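You operate a simulated robot arm through the tools that you are given. There is no shell and no other tool. Be economical: measure what you need, move in short steps, check, and stop when the job is done.

Carry out the task below with a simulated robot arm. There is one attempt and no reset: what you move stays moved.

TASK
Rinse the toothpaste film off the white cup and stand it on the china tray.
Fine: pour the old water into the basin before rinsing; cold tap, off afterwards; the cup ends empty, the other cup stays as it is. Set down upright: what you pick out. What is to be rubbed or washed off counts as gone when no trace of it is left.

It is judged by the outcome, as a careful person would: the job done as asked, and still so three seconds after it is handed in. It fails if anything else is knocked over, pushed out of place, dropped, spilled or broken.

THE ROBOT
A 6-joint arm with a two-finger parallel gripper, fixed in place. Base frame: the origin is at the foot of the arm, x ahead of it, y to its left, z up. Lengths are in mm, angles in degrees, forces in N, time in s.
With the tool pointing down near the work surface it reaches from about 360 to 820 mm from the base axis. Its first joint turns from -166.0 to 166.0 degrees. Payload 3.91 kg.
The TCP is the grasp point between the finger pads, 30 mm short of the fingertips. In the tool frame z runs along the fingers and y along their closing line. Largest opening 110 mm; finger width 20, thickness 10; the body of the gripper, 48 by 112 mm, starts 55 mm behind the TCP.
Orientation is that of the tool frame in the base frame, as a unit quaternion [w, x, y, z]. With the fingers straight down and closing along the base's y, the tool's x points along the base's -x, its y along +y and its z along -z.

THE INTERFACE
- The arm moves only by the tool move_arm. Its argument "motion" is a list of rows, each an object (a shift or turn left out is 0, a gripper value left out holds the last) with "rotation": the turn, a rotation vector about the base's x, y, z in units of 5 degrees (1.0 is 5 degrees), a list of three; "xyz": the shift along the base's x, y, z in units of 20 mm (1.0 is 20 mm), a list of three; "gripper": the closure in counts, from 0 (fully open) to 255 (shut). In form: [{"rotation": [wx, wy, wz], "xyz": [dx, dy, dz], "gripper": gripper}, ...]. A call has 1 to 20 rows; each row shifts and turns the commanded pose from where the row before left it. A call with a number of a shift or a turn outside -1 to 1 is refused whole. A row lasts 0.2 s, in which the tool goes at most 50 mm and 8.6 degrees; a call with a longer step from one row to the next is refused whole, and so is a gripper value outside its range. A pose out of reach is approached as far as the arm can. The call stops where the force on the tool passes 40 N (or 10 N more than at its start, if that is more) or the arm is blocked; 0.2 s more then pass. The fingers move at their own pace (about 45 mm/s each) and stop on an object; they squeeze with about 45 N. The grip force told is the motor's: it shows also when the fingers shut on nothing. Time passes only in rows, and 0.2 s behind the last, so rows that do not move let the fingers close. The reply holds the time, the measured pose of the TCP, the force on the tool along the base axes, the opening and the grip force, in the units named above and with some noise, with the torque about the TCP (base axes, N m) and any sound that the robot's microphone picked up.
- Cameras (640 x 400 px; columns grow to the right, rows downward): "scene" is fixed at [37.2, -510.2, 1605.2]; the picture's right is [0.92, -0.39, 0.00], its down [-0.25, -0.60, -0.76] and it looks along [0.29, 0.71, -0.65] (base axes); focal length 375 px, centre (320, 200). "wrist" rides on the gripper at [77, 7, -114] in the tool frame; the picture's right is [-0.09, 1.00, 0.00], its down [-0.80, -0.07, -0.59] and it looks along [-0.59, -0.05, 0.80] (tool axes); focal length 270 px, centre (320, 200). There is no depth. A picture from a camera that has moved, and an enlarged one, comes with that camera's place and axes in the base frame and with its lens. The place of the scene camera against the robot may be out by one fixed shift of up to 18 mm in any direction.
- camera(camera): a new picture of that camera. The clock stands still meanwhile.
- lift_body(by): slides the trunk up (or, below 0, down) by that many mm; the arm rides with it, the base frame stays. It gives what a move gives, with no picture.
- inspect(camera, box): a new picture of the part [left, top, right, bottom] of that camera's present view, enlarged. The clock stands still meanwhile.
- finish_job(): hands the job in; it is judged then, once.

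Go step by step. Nothing tells you positions but the pictures and the camera data: compare them with the known pose of the tool, close in by small moves and look again before you grip or let go. The budget is 120 turns and 68 pictures, counting those below and the enlarged ones. Unless the task says otherwise, let go and move clear before handing in, and close with one line.

The tools are called after "Call:" as a command line: name --argument value ..., lists and objects as JSON in quotes. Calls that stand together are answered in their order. move_arm: Moves the arm, as the interface text tells. Its arguments: {"type":"object","properties":{"motion":{"type":"array"}},"required":["motion"]} The other tools are called the same way: lift_body (by) slides the trunk up or down; camera (camera) takes a picture; inspect (camera, box) takes an enlarged picture of a part of a camera's view; finish_job () hands the job in.

At the start:

```text
time_s: 0.0
position: [350.6, 367.4, 1185.8]
tcp_rot: [0.0, 0.001, 1.0, 0.0]
wrist_force: [-0.4, -0.7, 0.2]
wrist_torque: [0.02, 0.01, -0.01]
width: 110.3
grip_force: 0.0
trunk travel left (down, up): [-550.0, 60.0]
```

scene: 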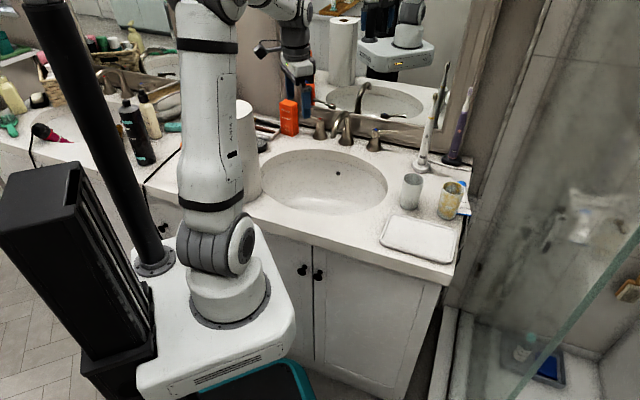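
wrist: 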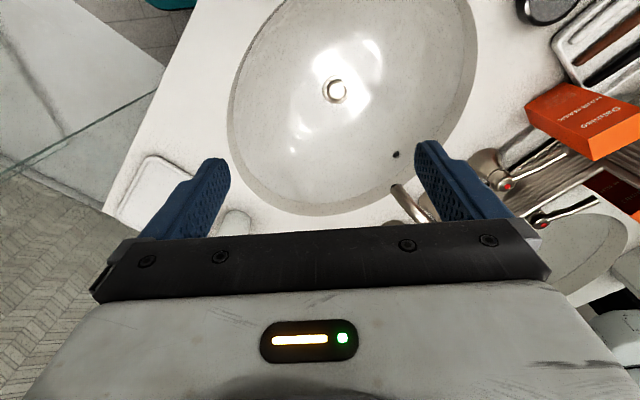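

I see a sink with two cups, a tray to the right of it, and a two-handle tap. I'll look closer at the cups, the tray and the tap.

Call:
inspect --camera "scene" --box '[360, 140, 488, 270]'

Call:
inspect --camera "scene" --box '[250, 90, 410, 220]'

```text
3.08 times, centred on (424, 205) of scene
camera zoom: at [37.2, -510.2, 1605.2], right [0.92, -0.39, 0.0], down [-0.25, -0.6, -0.76], along [0.29, 0.71, -0.65], focal length 1153 px, centre (0, 185)
```

zoom: 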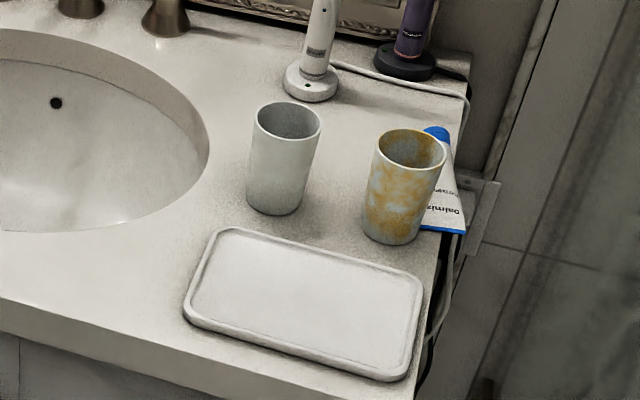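

```text
3.08 times, centred on (330, 155) of scene
camera zoom: at [37.2, -510.2, 1605.2], right [0.92, -0.39, 0.0], down [-0.25, -0.6, -0.76], along [0.29, 0.71, -0.65], focal length 1153 px, centre (289, 338)
```

zoom: 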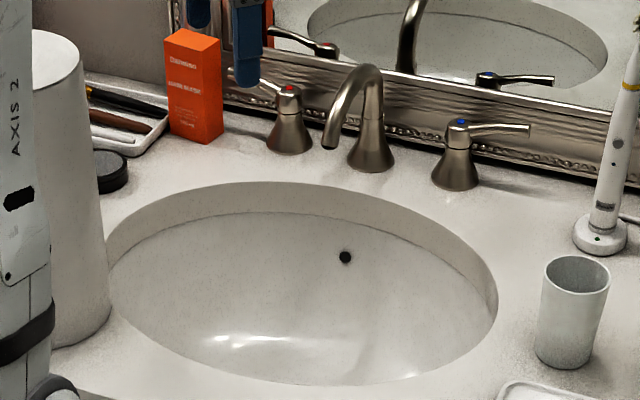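

The cups are near (602,170) and (688,102), the tray near (557,47), and the counter at z≈862. I'll move the wrist camera closer to see which cup carries the film.

Call:
move_arm --motion '[{"xyz": [0.5, -1, -0.25]}, {"xyz": [0.5, -1, -0.25]}, {"xyz": [0.5, -1, -0.25]}, {"xyz": [0.5, -1, -0.25]}, {"xyz": [0.5, -1, -0.25]}, {"xyz": [0.5, -1, -0.25]}, {"xyz": [0.5, -1, -0.25]}, {"xyz": [0.5, -1, -0.25]}, {"xyz": [0.5, -1, -0.25]}, {"xyz": [0.5, -1, -0.25]}, {"xyz": [0.5, -1, -0.25]}, {"xyz": [0.5, -1, -0.25]}]'

Call:
camera --camera "wrist"

```text
time_s: 2.6
position: [469.8, 125.6, 1126.7]
tcp_rot: [-0.001, -0.001, 1.0, 0.0]
wrist_force: [-0.2, 0.8, -0.4]
wrist_torque: [-0.01, -0.01, 0.03]
width: 110.1
grip_force: 0.1
trunk travel left (down, up): [-550.0, 60.0]
```

```text
63 pictures are left
camera wrist: at [392.5, 132.8, 1242.9], right [0.09, 1.0, 0.0], down [0.8, -0.07, 0.59], along [0.59, -0.05, -0.8], focal length 270 px, centre (320, 200)
```

wrist: 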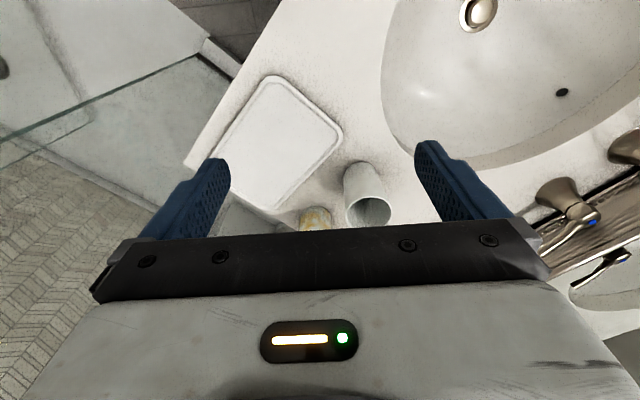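

The view is partly blocked by the gripper, so I'll move further ahead and zoom in on the cups.

Call:
move_arm --motion '[{"xyz": [1, 0.2, 0]}, {"xyz": [1, 0.2, 0]}, {"xyz": [1, 0.2, 0]}, {"xyz": [1, 0.2, 0]}, {"xyz": [1, 0.2, 0]}, {"xyz": [1, 0.2, 0]}]'

Call:
inspect --camera "wrist" --box '[180, 60, 420, 240]'

Call:
inspect --camera "scene" --box '[395, 165, 475, 225]'

```text
time_s: 4.0
position: [591.3, 152.0, 1126.3]
tcp_rot: [0.0, 0.0, 1.0, 0.0]
wrist_force: [-0.6, -0.6, 0.2]
wrist_torque: [0.01, 0.0, 0.0]
width: 110.0
grip_force: 0.0
trunk travel left (down, up): [-550.0, 60.0]
```

```text
2.22 times, centred on (300, 150) of wrist
camera zoom: at [513.7, 158.1, 1242.7], right [0.09, 1.0, 0.0], down [0.8, -0.07, 0.59], along [0.59, -0.05, -0.8], focal length 601 px, centre (364, 311)
```

zoom: 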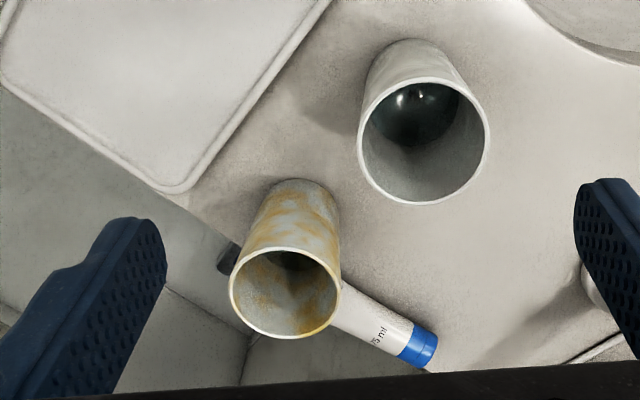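

```text
6.67 times, centred on (435, 195) of scene
camera zoom: at [37.2, -510.2, 1605.2], right [0.92, -0.39, 0.0], down [-0.25, -0.6, -0.76], along [0.29, 0.71, -0.65], focal length 2497 px, centre (-447, 233)
```

zoom: 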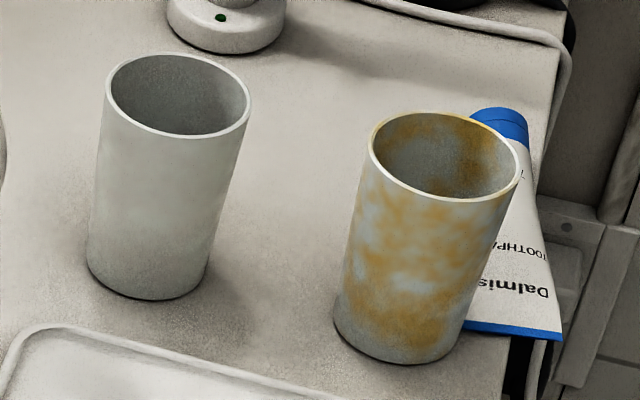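

Call:
inspect --camera "wrist" --box '[300, 70, 380, 140]'

Call:
inspect --camera "wrist" --box '[235, 120, 325, 200]'

```text
5.71 times, centred on (340, 105) of wrist
camera zoom: at [513.7, 158.1, 1242.7], right [0.09, 1.0, 0.0], down [0.8, -0.07, 0.59], along [0.59, -0.05, -0.8], focal length 1544 px, centre (206, 743)
```

zoom: 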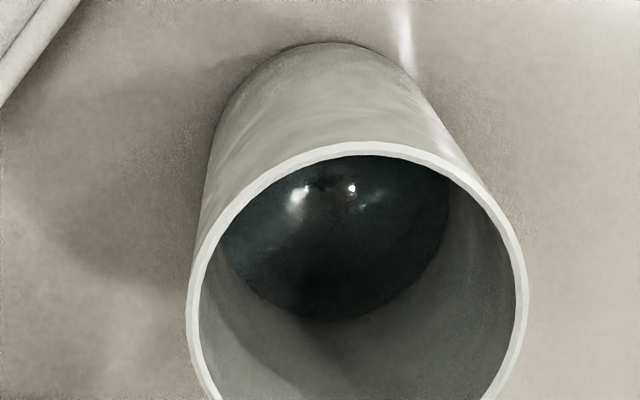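

```text
5.00 times, centred on (280, 160) of wrist
camera zoom: at [513.7, 158.1, 1242.7], right [0.09, 1.0, 0.0], down [0.8, -0.07, 0.59], along [0.59, -0.05, -0.8], focal length 1351 px, centre (520, 400)
```

zoom: 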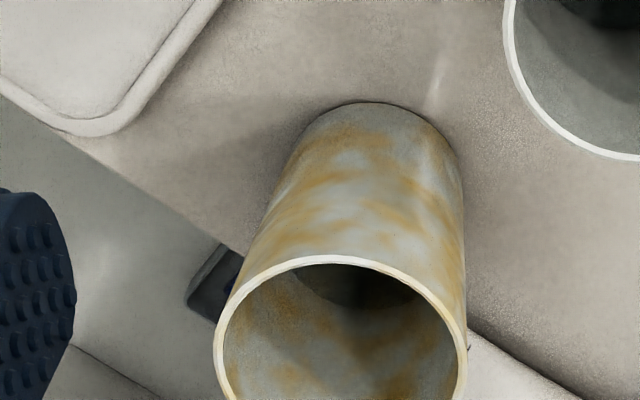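

The plain white cup (rim about (622,178), z≈955) holds the old water, and the ochre one is the other cup. I'll back off and tilt the tool to 60° so I can grip the cup from the side with its mouth free.

Call:
move_arm --motion '[{"rotation": [0, -1, 0], "xyz": [-0.75, 0.11, -0.25], "gripper": 50}, {"rotation": [0, -1, 0], "xyz": [-0.75, 0.11, -0.25]}, {"rotation": [0, -1, 0], "xyz": [-0.75, 0.11, -0.25]}, {"rotation": [0, -1, 0], "xyz": [-0.75, 0.11, -0.25]}, {"rotation": [0, -1, 0], "xyz": [-0.75, 0.11, -0.25]}, {"rotation": [0, -1, 0], "xyz": [-0.75, 0.11, -0.25]}, {"rotation": [0, -1, 0], "xyz": [-0.75, 0.11, -0.25]}, {"rotation": [0, -1, 0], "xyz": [-0.75, 0.11, -0.25]}, {"rotation": [0, -1, 0], "xyz": [-0.75, 0.11, -0.25]}, {"rotation": [0, -1, 0], "xyz": [-0.75, 0.11, -0.25]}, {"rotation": [0, -1, 0], "xyz": [-0.75, 0.11, -0.25]}, {"rotation": [0, -1, 0], "xyz": [-0.75, 0.11, -0.25]}]'

Call:
camera --camera "wrist"

Call:
camera --camera "scene"

```text
time_s: 6.6
position: [437.5, 208.1, 1075.0]
tcp_rot: [0.5, -0.001, 0.866, -0.001]
wrist_force: [-0.3, 1.1, 0.4]
wrist_torque: [-0.01, 0.0, 0.02]
width: 88.4
grip_force: 0.1
out of reach, approached as far as the arm can: row 11, 12
trunk travel left (down, up): [-550.0, 60.0]
```

```text
58 pictures are left
camera wrist: at [301.1, 215.4, 1066.4], right [0.04, 1.0, 0.08], down [-0.11, -0.07, 0.99], along [0.99, -0.05, 0.11], focal length 270 px, centre (320, 200)
```

wrist: 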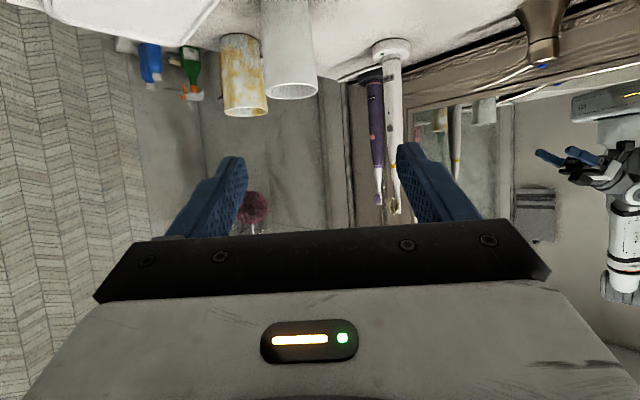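

```text
57 pictures are left
```

scene: 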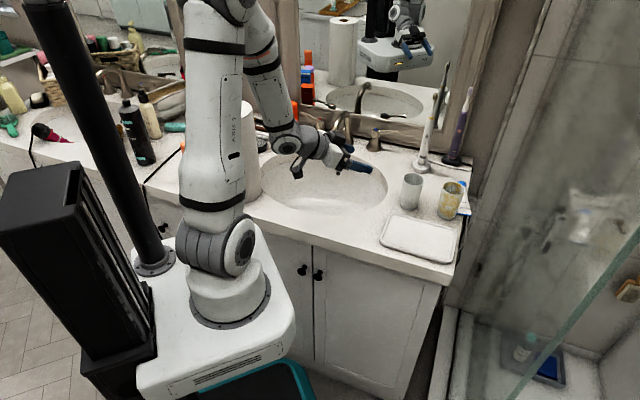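

The cup is at about y=177 with its rim near z 963. I'll go down to grip height in front of it.

Call:
move_arm --motion '[{"xyz": [0.7, -0.4, -0.95]}, {"xyz": [0.7, -0.4, -0.95]}, {"xyz": [0.7, -0.4, -0.95]}, {"xyz": [0.7, -0.4, -0.95]}, {"xyz": [0, 0, -0.95]}, {"xyz": [0, 0, -0.95]}, {"xyz": [0, 0, -0.95]}]'

Call:
camera --camera "wrist"

```text
time_s: 8.2
position: [515.2, 197.8, 980.4]
tcp_rot: [0.498, -0.002, 0.867, -0.004]
wrist_force: [0.3, 0.2, 0.2]
wrist_torque: [0.04, 0.04, 0.01]
width: 88.5
grip_force: 0.1
out of reach, approached as far as the arm can: row 4, 5, 6, 7
trunk travel left (down, up): [-550.0, 60.0]
```

```text
56 pictures are left
camera wrist: at [377.8, 204.5, 973.4], right [0.05, 1.0, 0.07], down [-0.11, -0.06, 0.99], along [0.99, -0.05, 0.11], focal length 270 px, centre (320, 200)
```

wrist: 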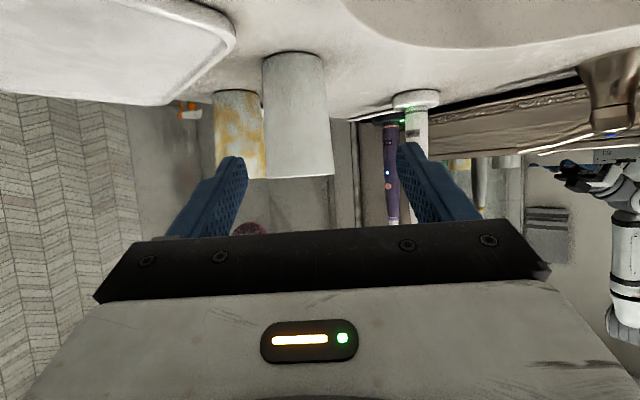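

The arm is at its limit at this height with the trunk up. I'll raise the tool and lower the trunk to get better reach.

Call:
move_arm --motion '[{"xyz": [0, 0, 1]}, {"xyz": [0, 0, 1]}, {"xyz": [0, 0, 1]}, {"xyz": [0, 0, 1]}, {"xyz": [0, 0, 1]}, {"xyz": [0, 0, 1]}, {"xyz": [0, 0, 1]}]'

Call:
lift_body --by -140

```text
time_s: 9.8
position: [515.2, 196.3, 1122.7]
tcp_rot: [0.499, -0.001, 0.866, 0.001]
wrist_force: [-0.3, 0.5, 0.1]
wrist_torque: [0.01, -0.02, -0.03]
width: 88.5
grip_force: 0.1
trunk travel left (down, up): [-550.0, 60.0]
```

```text
time_s: 11.5
position: [515.8, 197.6, 981.9]
tcp_rot: [0.5, 0.0, 0.866, 0.0]
wrist_force: [-0.5, 0.1, -0.3]
wrist_torque: [0.03, 0.0, -0.03]
width: 88.6
grip_force: 0.0
trunk travel left (down, up): [-410.0, 200.0]
```

Combining views, the cup is at about (614,176), counter at z≈880 and rim at z≈972. I'll align with it before advancing.

Call:
move_arm --motion '[{"xyz": [0, -0.35, -0.78]}, {"xyz": [0, -0.35, -0.78]}, {"xyz": [0, -0.35, -0.78]}]'

Call:
camera --camera "wrist"

Call:
inspect --camera "scene" --box '[340, 120, 480, 270]'

```text
time_s: 12.3
position: [515.8, 178.1, 933.7]
tcp_rot: [0.5, 0.001, 0.866, -0.001]
wrist_force: [-0.6, -0.1, -1.2]
wrist_torque: [0.02, 0.0, 0.01]
width: 88.7
grip_force: 0.0
trunk travel left (down, up): [-410.0, 200.0]
```

```text
55 pictures are left
camera wrist: at [376.9, 183.7, 925.8], right [0.04, 1.0, 0.08], down [-0.11, -0.07, 0.99], along [0.99, -0.05, 0.11], focal length 270 px, centre (320, 200)
```

wrist: 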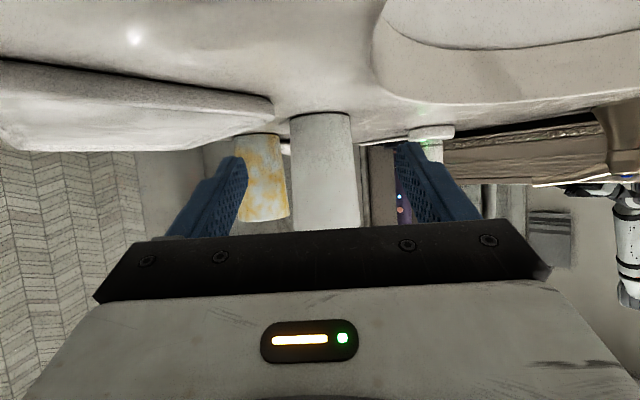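

```text
2.67 times, centred on (410, 195) of scene
camera zoom: at [37.2, -510.2, 1605.2], right [0.92, -0.39, 0.0], down [-0.25, -0.6, -0.76], along [0.29, 0.71, -0.65], focal length 999 px, centre (80, 213)
```

zoom: 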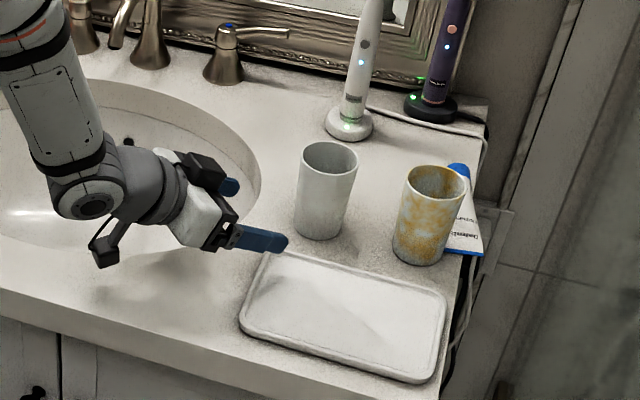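

Aligned laterally, so I'll advance and then close.

Call:
move_arm --motion '[{"xyz": [0.98, 0, 0]}, {"xyz": [0.98, 0, 0]}, {"xyz": [0.98, 0, 0]}, {"xyz": [0.98, 0, 0]}, {"xyz": [0.98, 0, 0.05]}]'

Call:
camera --camera "wrist"

Call:
inspect --camera "scene" --box '[340, 120, 480, 270]'

```text
time_s: 13.5
position: [613.3, 175.4, 935.3]
tcp_rot: [0.5, 0.0, 0.866, 0.0]
wrist_force: [-0.6, 0.9, 0.3]
wrist_torque: [0.01, 0.0, 0.01]
width: 88.3
grip_force: 0.0
trunk travel left (down, up): [-410.0, 200.0]
```

```text
53 pictures are left
camera wrist: at [476.1, 182.1, 927.4], right [0.04, 1.0, 0.08], down [-0.11, -0.07, 0.99], along [0.99, -0.05, 0.11], focal length 270 px, centre (320, 200)
```

wrist: 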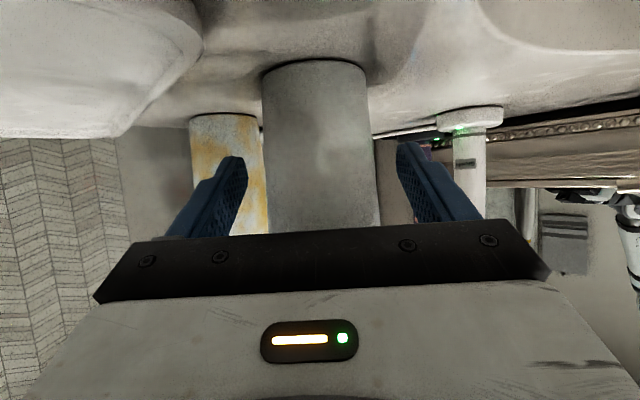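

```text
2.67 times, centred on (410, 195) of scene
camera zoom: at [37.2, -510.2, 1605.2], right [0.92, -0.39, 0.0], down [-0.25, -0.6, -0.76], along [0.29, 0.71, -0.65], focal length 999 px, centre (80, 213)
```

zoom: 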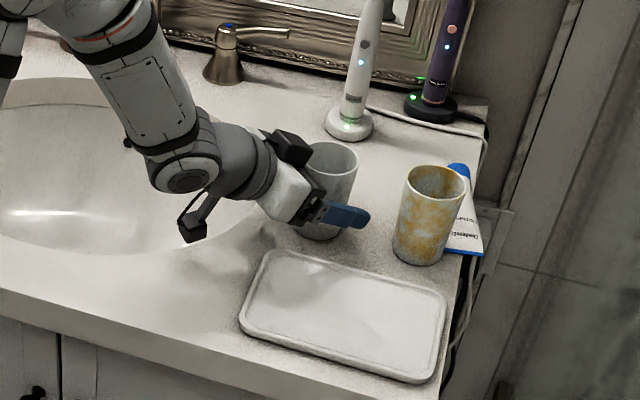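

The cup sits between the fingers, so I'll close on it.

Call:
move_arm --motion '[{"xyz": [0.2, 0.05, 0], "gripper": 50}, {"gripper": 110}, {"gripper": 160}, {"gripper": 160}, {"gripper": 160}, {"gripper": 160}]'

```text
time_s: 14.9
position: [617.4, 175.6, 935.6]
tcp_rot: [0.5, 0.0, 0.866, 0.0]
wrist_force: [1.4, -0.8, 0.0]
wrist_torque: [0.02, 0.0, 0.0]
width: 56.7
grip_force: 44.9
trunk travel left (down, up): [-410.0, 200.0]
```

The cup is gripped at 56.7 mm. I'll lift it and carry it upright over the basin, turning the heading to face the tap.

Call:
move_arm --motion '[{"xyz": [0, 0, 0.5]}, {"xyz": [0, 0, 0.7]}, {"xyz": [0, 0, 0.8]}, {"xyz": [0, 0, 0.8]}, {"xyz": [0, 0, 0.8]}]'

Call:
move_arm --motion '[{"rotation": [0, 0, 0.4], "xyz": [-0.4, 0.5, 0]}, {"rotation": [0, 0, 0.6], "xyz": [-0.6, 0.75, 0]}, {"rotation": [0, 0, 0.8], "xyz": [-0.65, 0.85, 0]}, {"rotation": [0, 0, 0.8], "xyz": [-0.65, 0.85, 0]}, {"rotation": [0, 0, 0.8], "xyz": [-0.65, 0.85, 0]}, {"rotation": [0, 0, 0.8], "xyz": [-0.65, 0.85, 0]}, {"rotation": [0, 0, 0.8], "xyz": [-0.65, 0.85, 0]}, {"rotation": [0, 0, 0.8], "xyz": [-0.65, 0.85, 0]}, {"rotation": [0, 0, 0.8], "xyz": [-0.65, 0.85, 0]}, {"rotation": [0, 0, 0.8], "xyz": [-0.65, 0.85, 0]}, {"rotation": [0, 0, 0.6], "xyz": [-0.65, 0.85, 0]}, {"rotation": [0, 0, 0.6], "xyz": [-0.65, 0.85, 0]}, {"rotation": [0, 0, 0.4], "xyz": [-0.6, 0.8, 0]}, {"rotation": [0, 0, 0], "xyz": [-0.4, 0.5, 0]}]'

Call:
camera --camera "scene"

Call:
camera --camera "wrist"

```text
time_s: 16.1
position: [616.9, 175.9, 1008.2]
tcp_rot: [0.5, 0.0, 0.866, 0.001]
wrist_force: [0.2, -0.4, -0.2]
wrist_torque: [0.02, 0.01, 0.03]
width: 56.9
grip_force: 44.9
trunk travel left (down, up): [-410.0, 200.0]
```

```text
time_s: 19.1
position: [420.6, 428.0, 1011.6]
tcp_rot: [0.462, -0.331, 0.8, 0.192]
wrist_force: [1.1, -0.3, 0.0]
wrist_torque: [-0.04, 0.0, 0.0]
width: 56.6
grip_force: 45.2
out of reach, approached as far as the arm can: row 9, 10, 11, 12
trunk travel left (down, up): [-410.0, 200.0]
```

```text
51 pictures are left
```

scene: 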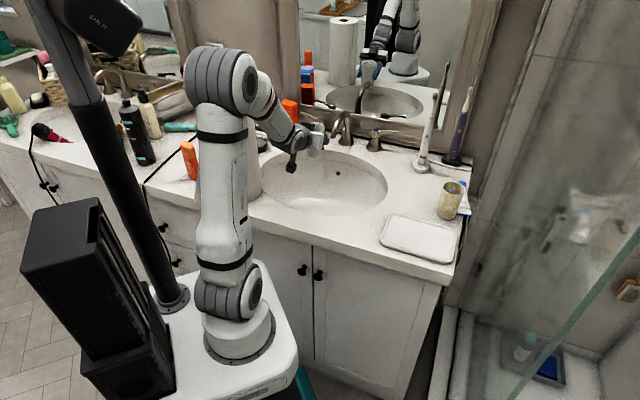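

```text
50 pictures are left
camera wrist: at [317.4, 335.1, 1003.9], right [-0.67, 0.74, 0.08], down [-0.03, -0.13, 0.99], along [0.74, 0.67, 0.11], focal length 270 px, centre (320, 200)
```

wrist: 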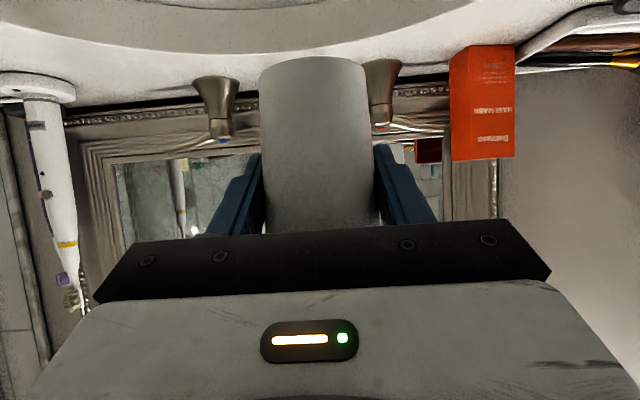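

The cup is over the basin. I'll lower it a little with the trunk, then roll it to pour toward the basin's middle.

Call:
lift_body --by -40

Call:
move_arm --motion '[{"rotation": [0.61, 0.61, -0.5]}, {"rotation": [0.61, 0.61, -0.5]}, {"rotation": [0.61, 0.61, -0.5]}, {"rotation": [0.61, 0.61, -0.5]}, {"rotation": [0.61, 0.61, -0.5]}, {"rotation": [0.61, 0.61, -0.5]}, {"rotation": [0.61, 0.61, -0.5]}, {"rotation": [0.61, 0.61, -0.5]}, {"rotation": [0.61, 0.61, -0.5]}, {"rotation": [0.61, 0.61, -0.5]}, {"rotation": [0.61, 0.61, -0.5]}, {"rotation": [0.61, 0.61, -0.5]}, {"rotation": [0.61, 0.61, -0.5]}, {"rotation": [0.61, 0.61, -0.5]}, {"rotation": [0.61, 0.61, -0.5]}, {"rotation": [0.61, 0.61, -0.5]}]'

Call:
camera --camera "scene"

```text
time_s: 19.9
position: [420.1, 427.1, 971.6]
tcp_rot: [0.461, -0.333, 0.8, 0.192]
wrist_force: [0.2, 0.3, -1.3]
wrist_torque: [0.02, -0.02, -0.03]
width: 56.9
grip_force: 44.9
trunk travel left (down, up): [-370.0, 240.0]
```

```text
time_s: 23.3
position: [390.0, 476.6, 1083.2]
tcp_rot: [0.231, 0.26, 0.828, 0.439]
wrist_force: [0.6, -0.3, -1.1]
wrist_torque: [0.0, 0.0, 0.01]
width: 56.3
grip_force: 45.5
out of reach, approached as far as the arm can: row 2, 3, 4, 5, 6, 7, 8, 9, 10, 11, 12, 13, 14, 15, 16
trunk travel left (down, up): [-370.0, 240.0]
```

```text
49 pictures are left
```

scene: 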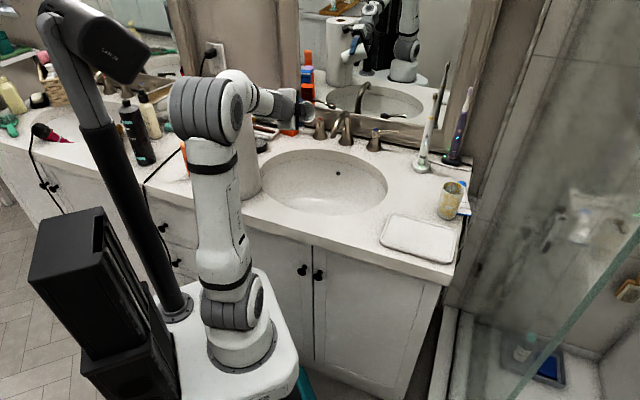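

The roll reached about 80°, but the arm drifted because of a joint limit; the cup's mouth stayed over the basin. I'll reverse it, return, and try pouring by rolling the other way.

Call:
move_arm --motion '[{"rotation": [-0.61, -0.61, 0.5], "xyz": [0.15, -0.2, -0.2]}, {"rotation": [-0.61, -0.61, 0.5], "xyz": [0.15, -0.2, -0.2]}, {"rotation": [-0.61, -0.61, 0.5], "xyz": [0.15, -0.2, -0.2]}, {"rotation": [-0.61, -0.61, 0.5], "xyz": [0.15, -0.2, -0.2]}, {"rotation": [-0.61, -0.61, 0.5], "xyz": [0.15, -0.2, -0.2]}, {"rotation": [-0.61, -0.61, 0.5], "xyz": [0.15, -0.2, -0.2]}, {"rotation": [-0.61, -0.61, 0.5], "xyz": [0.15, -0.2, -0.2]}, {"rotation": [-0.61, -0.61, 0.5], "xyz": [0.15, -0.2, -0.2]}, {"rotation": [-0.61, -0.61, 0.5], "xyz": [0.15, -0.2, -0.2]}, {"rotation": [-0.61, -0.61, 0.5], "xyz": [0.15, -0.2, -0.2]}, {"rotation": [-0.61, -0.61, 0.5], "xyz": [0.15, -0.2, -0.2]}, {"rotation": [-0.61, -0.61, 0.5], "xyz": [0.15, -0.2, -0.2]}, {"rotation": [-0.61, -0.61, 0.5], "xyz": [0.15, -0.2, -0.2]}, {"rotation": [-0.61, -0.61, 0.5], "xyz": [0.15, -0.2, -0.2]}, {"rotation": [-0.61, -0.61, 0.5], "xyz": [0.15, -0.2, -0.2]}, {"rotation": [-0.61, -0.61, 0.5], "xyz": [0.15, -0.2, -0.2]}]'

Call:
camera --camera "scene"

```text
time_s: 26.7
position: [437.3, 413.1, 1019.7]
tcp_rot: [0.462, -0.332, 0.8, 0.19]
wrist_force: [0.3, -0.1, -0.9]
wrist_torque: [0.01, 0.01, 0.02]
width: 56.7
grip_force: 45.1
trunk travel left (down, up): [-370.0, 240.0]
```

```text
48 pictures are left
```

scene: 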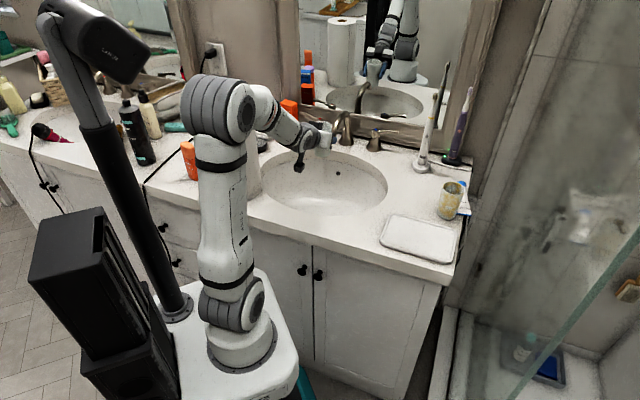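

Call:
inspect --camera "scene" --box '[280, 95, 420, 185]'

Call:
camera --camera "wrist"

```text
4.44 times, centred on (350, 140) of scene
camera zoom: at [37.2, -510.2, 1605.2], right [0.92, -0.39, 0.0], down [-0.25, -0.6, -0.76], along [0.29, 0.71, -0.65], focal length 1665 px, centre (187, 467)
```

zoom: 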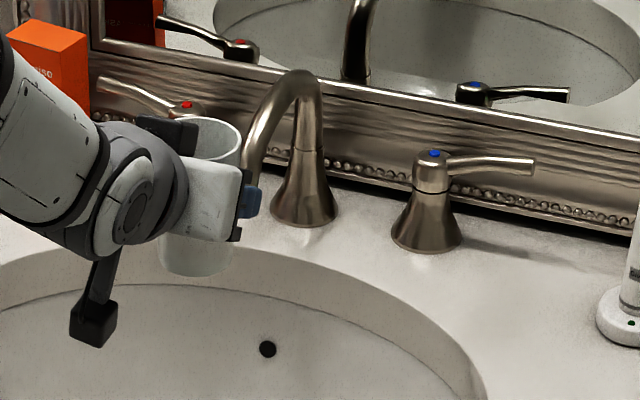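

```text
46 pictures are left
camera wrist: at [335.7, 320.4, 1010.8], right [-0.67, 0.74, 0.07], down [-0.03, -0.13, 0.99], along [0.74, 0.67, 0.11], focal length 270 px, centre (320, 200)
```

wrist: 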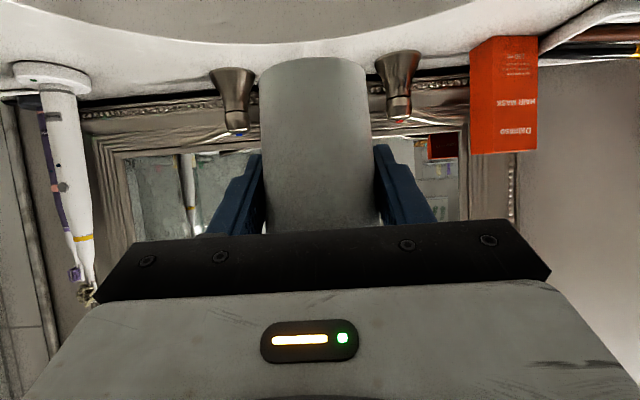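

I'll retry the pour here, higher up, with a larger roll.

Call:
move_arm --motion '[{"rotation": [0.61, 0.61, -0.5]}, {"rotation": [0.79, 0.79, -0.65]}, {"rotation": [0.79, 0.79, -0.65]}, {"rotation": [0.79, 0.79, -0.65]}, {"rotation": [0.79, 0.79, -0.65]}, {"rotation": [0.79, 0.79, -0.65]}, {"rotation": [0.79, 0.79, -0.65]}, {"rotation": [0.79, 0.79, -0.65]}, {"rotation": [0.79, 0.79, -0.65]}, {"rotation": [0.79, 0.79, -0.65]}, {"rotation": [0.79, 0.79, -0.65]}, {"rotation": [0.79, 0.79, -0.65]}]'

Call:
inspect --camera "scene" --box '[250, 90, 410, 220]'

```text
time_s: 29.3
position: [454.4, 389.4, 1047.5]
tcp_rot: [0.265, 0.183, 0.865, 0.384]
wrist_force: [-0.6, 0.3, -1.0]
wrist_torque: [-0.01, -0.01, 0.01]
width: 56.7
grip_force: 45.2
out of reach, approached as far as the arm can: row 2, 4, 5, 7, 8, 10
trunk travel left (down, up): [-370.0, 240.0]
```

```text
3.08 times, centred on (330, 155) of scene
camera zoom: at [37.2, -510.2, 1605.2], right [0.92, -0.39, 0.0], down [-0.25, -0.6, -0.76], along [0.29, 0.71, -0.65], focal length 1153 px, centre (289, 338)
```

zoom: 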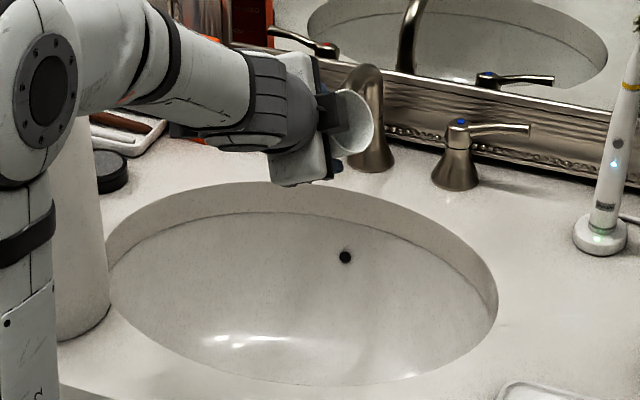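

Rolling this way fights a wrist joint limit. I'll roll back through upright and pour to the other side, still over the basin.

Call:
move_arm --motion '[{"rotation": [-0.79, -0.79, 0.65], "xyz": [-0.06, 0.1, -0.1]}, {"rotation": [-0.79, -0.79, 0.65], "xyz": [-0.06, 0.1, -0.1]}, {"rotation": [-0.79, -0.79, 0.65], "xyz": [-0.06, 0.1, -0.1]}, {"rotation": [-0.79, -0.79, 0.65], "xyz": [-0.06, 0.1, -0.1]}, {"rotation": [-0.79, -0.79, 0.65], "xyz": [-0.06, 0.1, -0.1]}, {"rotation": [-0.79, -0.79, 0.65], "xyz": [-0.06, 0.1, -0.1]}, {"rotation": [-0.79, -0.79, 0.65], "xyz": [-0.06, 0.1, -0.1]}, {"rotation": [-0.79, -0.79, 0.65], "xyz": [-0.06, 0.1, -0.1]}, {"rotation": [-0.79, -0.79, 0.65], "xyz": [-0.06, 0.1, -0.1]}, {"rotation": [-0.79, -0.79, 0.65]}, {"rotation": [-0.79, -0.79, 0.65]}, {"rotation": [-0.79, -0.79, 0.65]}, {"rotation": [-0.79, -0.79, 0.65]}, {"rotation": [-0.79, -0.79, 0.65]}]'

```text
time_s: 32.3
position: [443.7, 404.7, 1026.4]
tcp_rot: [0.503, -0.465, 0.725, 0.071]
wrist_force: [0.3, -0.1, -1.7]
wrist_torque: [0.0, 0.0, 0.02]
width: 56.5
grip_force: 44.4
trunk travel left (down, up): [-370.0, 240.0]
```

Call:
move_arm --motion '[{"rotation": [-0.86, -0.74, 0.63]}, {"rotation": [-0.86, -0.74, 0.63]}, {"rotation": [-0.86, -0.74, 0.63]}, {"rotation": [-0.86, -0.74, 0.63]}, {"rotation": [-0.86, -0.74, 0.63]}, {"rotation": [-0.86, -0.74, 0.63]}, {"rotation": [-0.86, -0.74, 0.63]}, {"rotation": [-0.86, -0.74, 0.63]}, {"rotation": [-0.86, -0.74, 0.63]}, {"rotation": [-0.86, -0.74, 0.63]}, {"rotation": [-0.86, -0.74, 0.63]}, {"rotation": [-0.86, -0.74, 0.63]}, {"rotation": [-0.86, -0.74, 0.63]}, {"rotation": [-0.86, -0.74, 0.63]}]'

Call:
inspect --camera "scene" --box '[250, 90, 410, 220]'

```text
time_s: 35.3
position: [443.7, 407.0, 1026.9]
tcp_rot: [-0.403, 0.844, -0.177, 0.307]
wrist_force: [1.1, 0.7, -0.9]
wrist_torque: [-0.01, 0.0, -0.01]
width: 56.6
grip_force: 44.9
trunk travel left (down, up): [-370.0, 240.0]
```

```text
3.08 times, centred on (330, 155) of scene
camera zoom: at [37.2, -510.2, 1605.2], right [0.92, -0.39, 0.0], down [-0.25, -0.6, -0.76], along [0.29, 0.71, -0.65], focal length 1153 px, centre (289, 338)
```

zoom: 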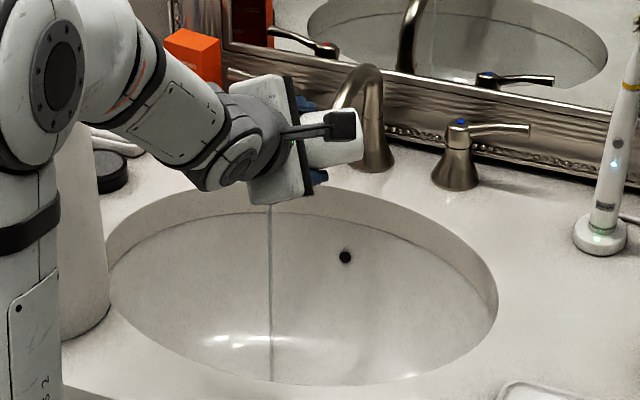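

The water is pouring into the basin. I'll roll further and wait for it to empty.

Call:
move_arm --motion '[{"rotation": [-0.86, -0.74, 0.63]}, {"rotation": [-0.86, -0.74, 0.63]}, {"rotation": [-0.86, -0.74, 0.63]}, {"rotation": [-0.86, -0.74, 0.63]}, {"rotation": [-0.86, -0.74, 0.63]}, {"rotation": [-0.86, -0.74, 0.63]}, {}, {}, {}, {}, {}]'

Call:
inspect --camera "scene" --box '[250, 90, 410, 220]'

Call:
camera --camera "wrist"

```text
time_s: 37.7
position: [444.8, 405.0, 1027.0]
tcp_rot: [-0.278, 0.855, 0.113, 0.424]
wrist_force: [-0.6, 0.2, -0.9]
wrist_torque: [0.03, 0.02, -0.04]
width: 56.8
grip_force: 44.9
trunk travel left (down, up): [-370.0, 240.0]
```

```text
3.08 times, centred on (330, 155) of scene
camera zoom: at [37.2, -510.2, 1605.2], right [0.92, -0.39, 0.0], down [-0.25, -0.6, -0.76], along [0.29, 0.71, -0.65], focal length 1153 px, centre (289, 338)
```

zoom: 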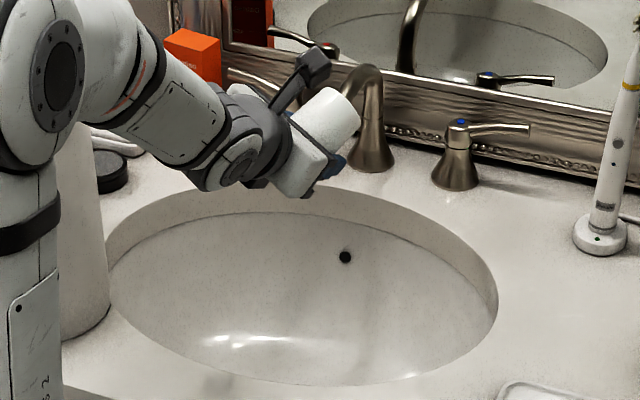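

```text
42 pictures are left
camera wrist: at [418.3, 330.8, 1142.2], right [0.37, -0.81, -0.45], down [-0.92, -0.25, -0.31], along [0.15, 0.53, -0.84], focal length 270 px, centre (320, 200)
```

wrist: 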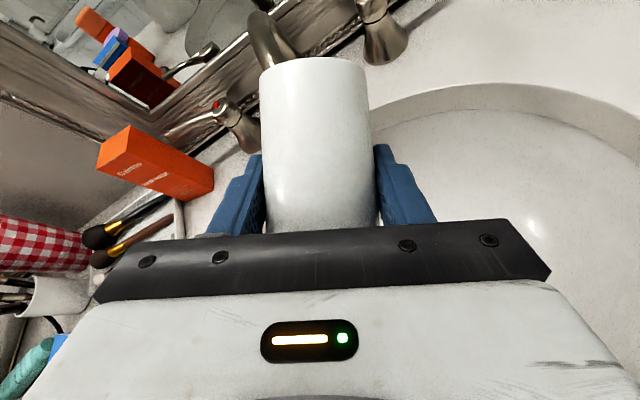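

The old water is out. I'll inspect the cup's surface to see the film.

Call:
inspect --camera "wrist" --box '[240, 40, 400, 240]'

```text
2.00 times, centred on (320, 140) of wrist
camera zoom: at [418.3, 330.8, 1142.2], right [0.37, -0.81, -0.45], down [-0.92, -0.25, -0.31], along [0.15, 0.53, -0.84], focal length 541 px, centre (320, 320)
```

zoom: 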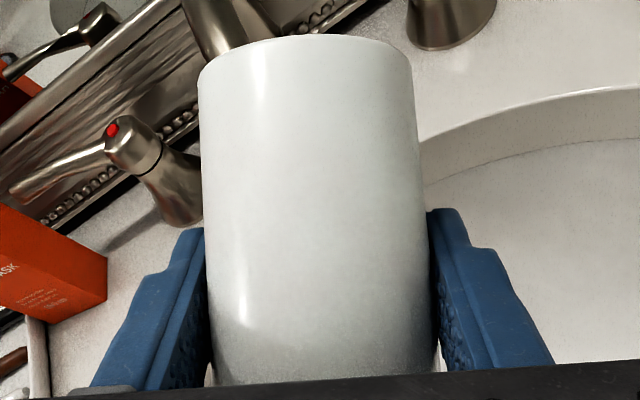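

Call:
inspect --camera "wrist" --box '[262, 60, 372, 150]'

Call:
inspect --camera "scene" --box '[432, 174, 472, 224]'

```text
4.44 times, centred on (317, 105) of wrist
camera zoom: at [418.3, 330.8, 1142.2], right [0.37, -0.81, -0.45], down [-0.92, -0.25, -0.31], along [0.15, 0.53, -0.84], focal length 1201 px, centre (333, 622)
```

zoom: 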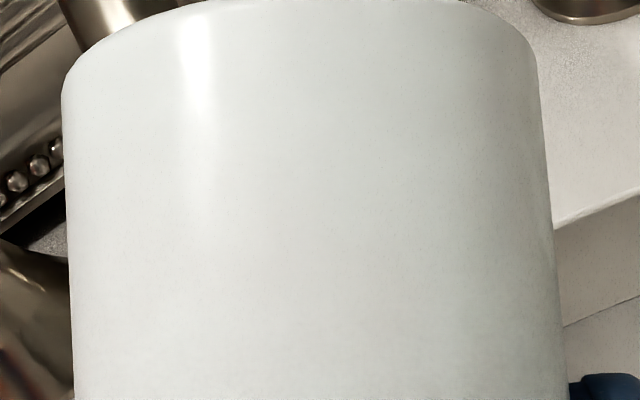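

```text
8.00 times, centred on (452, 199) of scene
camera zoom: at [37.2, -510.2, 1605.2], right [0.92, -0.39, 0.0], down [-0.25, -0.6, -0.76], along [0.29, 0.71, -0.65], focal length 2997 px, centre (-736, 208)
```

zoom: 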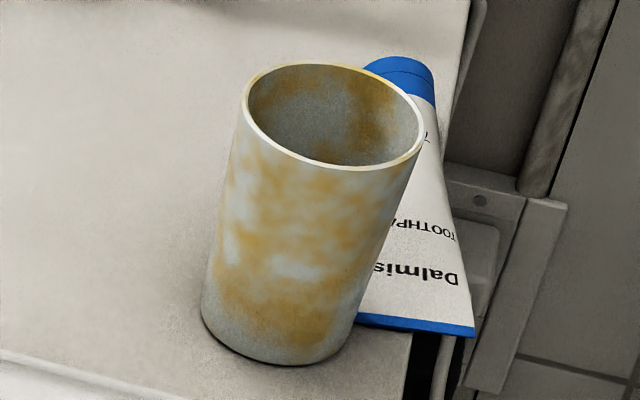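

The white cup carries a faint bluish film. I'll roll it upright, put it back on the counter and then open the cold tap.

Call:
move_arm --motion '[{"rotation": [0.993, 0.857, -0.732]}, {"rotation": [0.993, 0.857, -0.732]}, {"rotation": [0.993, 0.857, -0.732]}, {"rotation": [0.993, 0.857, -0.732]}, {"rotation": [0.993, 0.857, -0.732]}, {"rotation": [0.993, 0.857, -0.732]}, {"rotation": [0.993, 0.857, -0.732]}, {"rotation": [0.993, 0.857, -0.732]}, {"rotation": [0.993, 0.857, -0.732]}, {"rotation": [0.993, 0.857, -0.732]}, {"rotation": [0.993, 0.857, -0.732]}, {"rotation": [0.993, 0.857, -0.732]}, {"rotation": [0.993, 0.857, -0.732]}, {"rotation": [0.993, 0.857, -0.732]}, {"rotation": [0.993, 0.857, -0.732]}, {"rotation": [0.993, 0.857, -0.732]}, {"rotation": [0.993, 0.857, -0.732]}, {"rotation": [0.993, 0.857, -0.732]}, {"rotation": [0.993, 0.857, -0.732]}, {"rotation": [0.993, 0.857, -0.732]}]'

```text
time_s: 41.9
position: [443.4, 405.1, 1027.7]
tcp_rot: [0.48, -0.328, 0.798, 0.16]
wrist_force: [0.4, -1.0, 0.1]
wrist_torque: [-0.01, 0.0, -0.01]
width: 56.4
grip_force: 45.7
trunk travel left (down, up): [-370.0, 240.0]
```

Call:
move_arm --motion '[{"rotation": [0.515, 0.445, -0.38]}, {"rotation": [0, 0, -0.583], "xyz": [0.62, -0.818, 0]}, {"rotation": [0, 0, -0.583], "xyz": [0.62, -0.818, 0]}, {"rotation": [0, 0, -0.583], "xyz": [0.62, -0.818, 0]}, {"rotation": [0, 0, -0.583], "xyz": [0.62, -0.818, 0]}, {"rotation": [0, 0, -0.583], "xyz": [0.62, -0.818, 0]}, {"rotation": [0, 0, -0.583], "xyz": [0.62, -0.818, 0]}, {"rotation": [0, 0, -0.583], "xyz": [0.62, -0.818, 0]}, {"rotation": [0, 0, -0.583], "xyz": [0.62, -0.818, 0]}, {"rotation": [0, 0, -0.583], "xyz": [0.62, -0.818, 0]}, {"rotation": [0, 0, -0.583], "xyz": [0.62, -0.818, 0]}, {"rotation": [0, 0, -0.583], "xyz": [0.62, -0.818, 0]}, {"rotation": [0, 0, -0.583], "xyz": [0.62, -0.818, 0]}, {"rotation": [0, 0, -0.583], "xyz": [0.62, -0.818, 0]}, {"rotation": [0, 0, -0.583], "xyz": [0.62, -0.818, 0]}, {"xyz": [0, 0, -1]}, {"xyz": [0, 0, -1]}]'

Call:
camera --camera "wrist"

```text
time_s: 45.5
position: [619.2, 175.6, 985.2]
tcp_rot: [0.505, 0.0, 0.863, 0.0]
wrist_force: [0.0, 0.4, -0.6]
wrist_torque: [0.0, -0.03, 0.0]
width: 56.5
grip_force: 44.9
trunk travel left (down, up): [-370.0, 240.0]
```

```text
38 pictures are left
camera wrist: at [480.5, 182.2, 975.2], right [0.04, 1.0, 0.08], down [-0.13, -0.07, 0.99], along [0.99, -0.05, 0.12], focal length 270 px, centre (320, 200)
```

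wrist: 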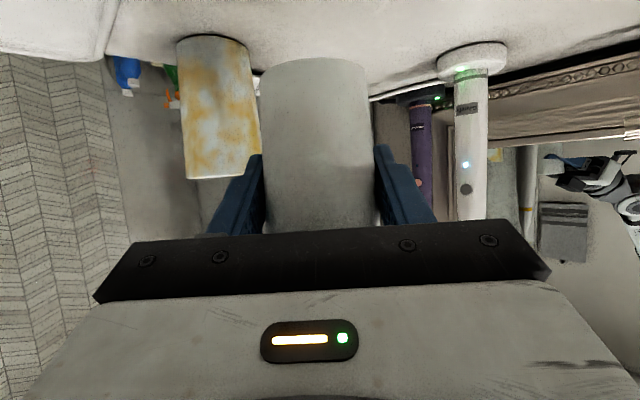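

Call:
move_arm --motion '[{"rotation": [0, 0.14, 0], "xyz": [-0.1, 0, -0.9]}, {"xyz": [0, 0, -0.9]}, {"xyz": [0, 0, -0.35]}, {"xyz": [0, 0, -0.15]}, {"xyz": [0, 0, -0.1]}]'

```text
time_s: 46.7
position: [615.3, 174.9, 939.4]
tcp_rot: [0.5, 0.0, 0.866, 0.0]
wrist_force: [-0.4, 0.0, -0.5]
wrist_torque: [0.02, -0.02, 0.0]
width: 56.5
grip_force: 44.8
trunk travel left (down, up): [-370.0, 240.0]
```

Call:
move_arm --motion '[{"xyz": [0, 0, -0.06]}, {"xyz": [0, 0, -0.06]}, {"xyz": [0, 0, -0.04]}, {}]'

```text
time_s: 47.7
position: [616.4, 176.4, 936.8]
tcp_rot: [0.5, 0.0, 0.866, 0.0]
wrist_force: [-0.1, 0.2, -0.5]
wrist_torque: [0.01, -0.02, -0.04]
width: 56.4
grip_force: 44.7
trunk travel left (down, up): [-370.0, 240.0]
```

Call:
move_arm --motion '[{"xyz": [0, 0, -0.05]}, {"xyz": [0, 0, -0.03]}, {}]'

Call:
inspect --camera "scene" --box '[360, 140, 480, 250]'

```text
time_s: 48.5
position: [616.5, 175.5, 933.6]
tcp_rot: [0.502, -0.001, 0.865, 0.001]
wrist_force: [0.2, -0.7, 6.8]
wrist_torque: [-0.16, 0.05, -0.01]
width: 56.6
grip_force: 44.8
trunk travel left (down, up): [-370.0, 240.0]
```

```text
3.64 times, centred on (420, 195) of scene
camera zoom: at [37.2, -510.2, 1605.2], right [0.92, -0.39, 0.0], down [-0.25, -0.6, -0.76], along [0.29, 0.71, -0.65], focal length 1362 px, centre (-44, 218)
```

zoom: 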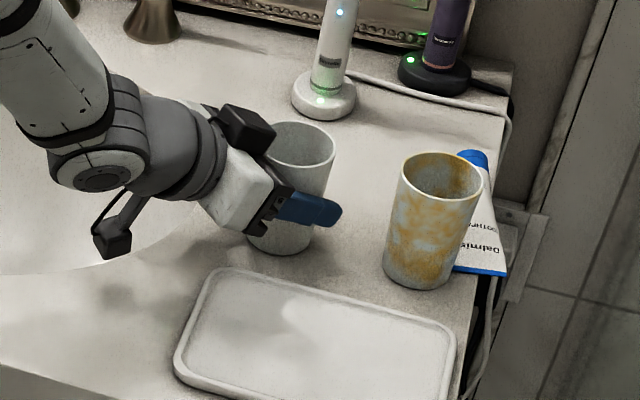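

The cup is standing on the counter. I'll release and back out.

Call:
move_arm --motion '[{"gripper": 110}, {"gripper": 60}, {"gripper": 50}, {"gripper": 50}, {"xyz": [-0.8, 0, 0]}, {"xyz": [-1, 0, 0]}, {"xyz": [-1, 0, 0]}, {"xyz": [-1, 0, 0.2]}, {"xyz": [-0.5, 0, 0.8]}, {"xyz": [0, 0, 1]}, {"xyz": [0, 0, 1]}, {"xyz": [0, 0, 1]}, {"xyz": [0, 0, 1]}, {"xyz": [0, 0, 1]}]'

Call:
camera --camera "scene"

```text
time_s: 51.5
position: [529.7, 177.7, 1052.2]
tcp_rot: [0.5, -0.001, 0.866, 0.0]
wrist_force: [-0.4, 0.1, 0.8]
wrist_torque: [-0.01, -0.01, 0.05]
width: 88.3
grip_force: 0.2
trunk travel left (down, up): [-370.0, 240.0]
```

```text
36 pictures are left
```

scene: 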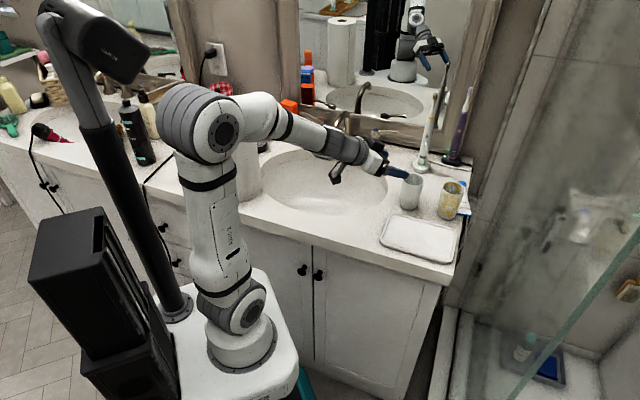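

The cup is back in place, and the cold lever should be near (704,453,960). I'll reorient the hand so the fingers straddle that lever and approach it from above.

Call:
move_arm --motion '[{"rotation": [0, 0, 0.818], "xyz": [0.32, 0.9, 0.17]}, {"rotation": [0, 0, 0.818], "xyz": [0.32, 0.9, 0.17]}, {"rotation": [0, 0, 0.818], "xyz": [0.32, 0.9, 0.17]}, {"rotation": [0, 0, 0.818], "xyz": [0.32, 0.9, 0.17]}, {"rotation": [0, 0, 0.818], "xyz": [0.32, 0.9, 0.17]}, {"rotation": [0, 0, 0.818], "xyz": [0.32, 0.9, 0.17]}, {"rotation": [0, 0, 0.818], "xyz": [0.32, 0.9, 0.17]}, {"rotation": [0, 0, 0.818], "xyz": [0.32, 0.9, 0.17]}, {"rotation": [0, 0, 0.818], "xyz": [0.32, 0.9, 0.17]}, {"rotation": [0, 0, 0.818], "xyz": [0.32, 0.9, 0.17]}, {"rotation": [0, 0, 0.818], "xyz": [0.32, 0.9, 0.17]}, {"rotation": [-0.707, 0.707, 0]}, {"rotation": [-0.707, 0.707, 0]}, {"rotation": [-0.707, 0.707, 0]}, {"rotation": [-0.707, 0.707, 0]}, {"rotation": [-0.707, 0.707, 0]}]'

Call:
move_arm --motion '[{"rotation": [-0.487, -0.487, 0.983]}, {"rotation": [-0.487, -0.487, 0.983]}, {"rotation": [-0.487, -0.487, 0.983]}, {"rotation": [-0.487, -0.487, 0.983]}, {"rotation": [-0.487, -0.487, 0.983]}, {"rotation": [-0.487, -0.487, 0.983]}, {"rotation": [-0.487, -0.487, 0.983]}, {"rotation": [-0.487, -0.487, 0.983]}, {"rotation": [-0.487, -0.487, 0.983]}, {"rotation": [-0.487, -0.487, 0.983]}, {"rotation": [-0.487, -0.487, 0.983]}, {"rotation": [-0.487, -0.487, 0.983]}, {"rotation": [-0.487, -0.487, 0.983]}, {"rotation": [-0.487, -0.487, 0.983]}, {"rotation": [-0.487, -0.487, 0.983]}]'

Call:
camera --camera "wrist"

Call:
camera --camera "scene"

```text
time_s: 54.9
position: [604.6, 357.2, 1081.9]
tcp_rot: [0.278, -0.368, 0.877, 0.132]
wrist_force: [0.2, -0.4, -0.2]
wrist_torque: [0.0, 0.0, -0.01]
width: 88.5
grip_force: 0.1
out of reach, approached as far as the arm can: row 15, 16
trunk travel left (down, up): [-370.0, 240.0]
```

```text
time_s: 58.1
position: [610.5, 334.1, 1070.4]
tcp_rot: [-0.28, 0.883, -0.36, 0.112]
wrist_force: [-0.1, -0.2, 0.5]
wrist_torque: [0.0, 0.0, -0.02]
width: 88.5
grip_force: 0.0
out of reach, approached as far as the arm can: row 1, 2, 3
trunk travel left (down, up): [-370.0, 240.0]
```

```text
35 pictures are left
camera wrist: at [615.2, 228.7, 1161.4], right [-0.63, -0.52, -0.58], down [-0.77, 0.35, 0.53], along [-0.07, 0.78, -0.62], focal length 270 px, centre (320, 200)
```

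wrist: 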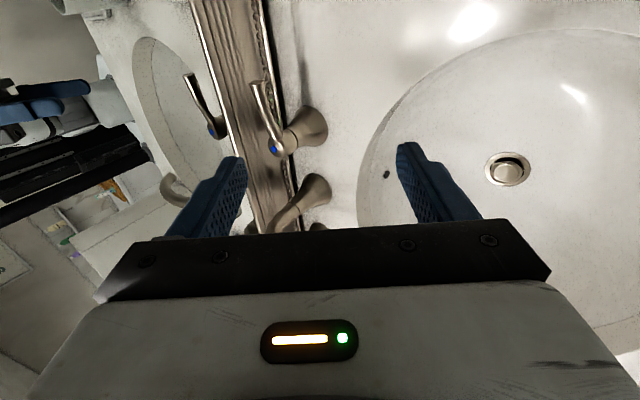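

```text
34 pictures are left
```

scene: 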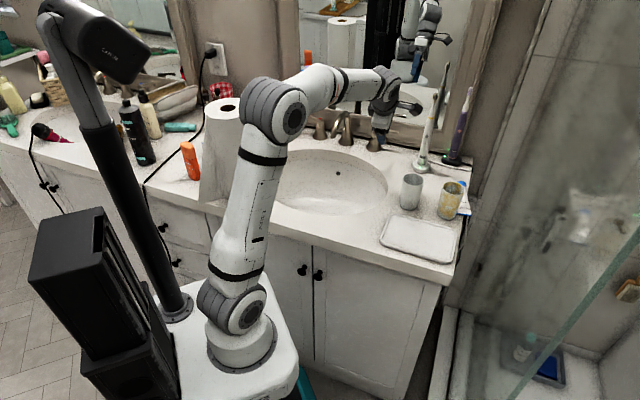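

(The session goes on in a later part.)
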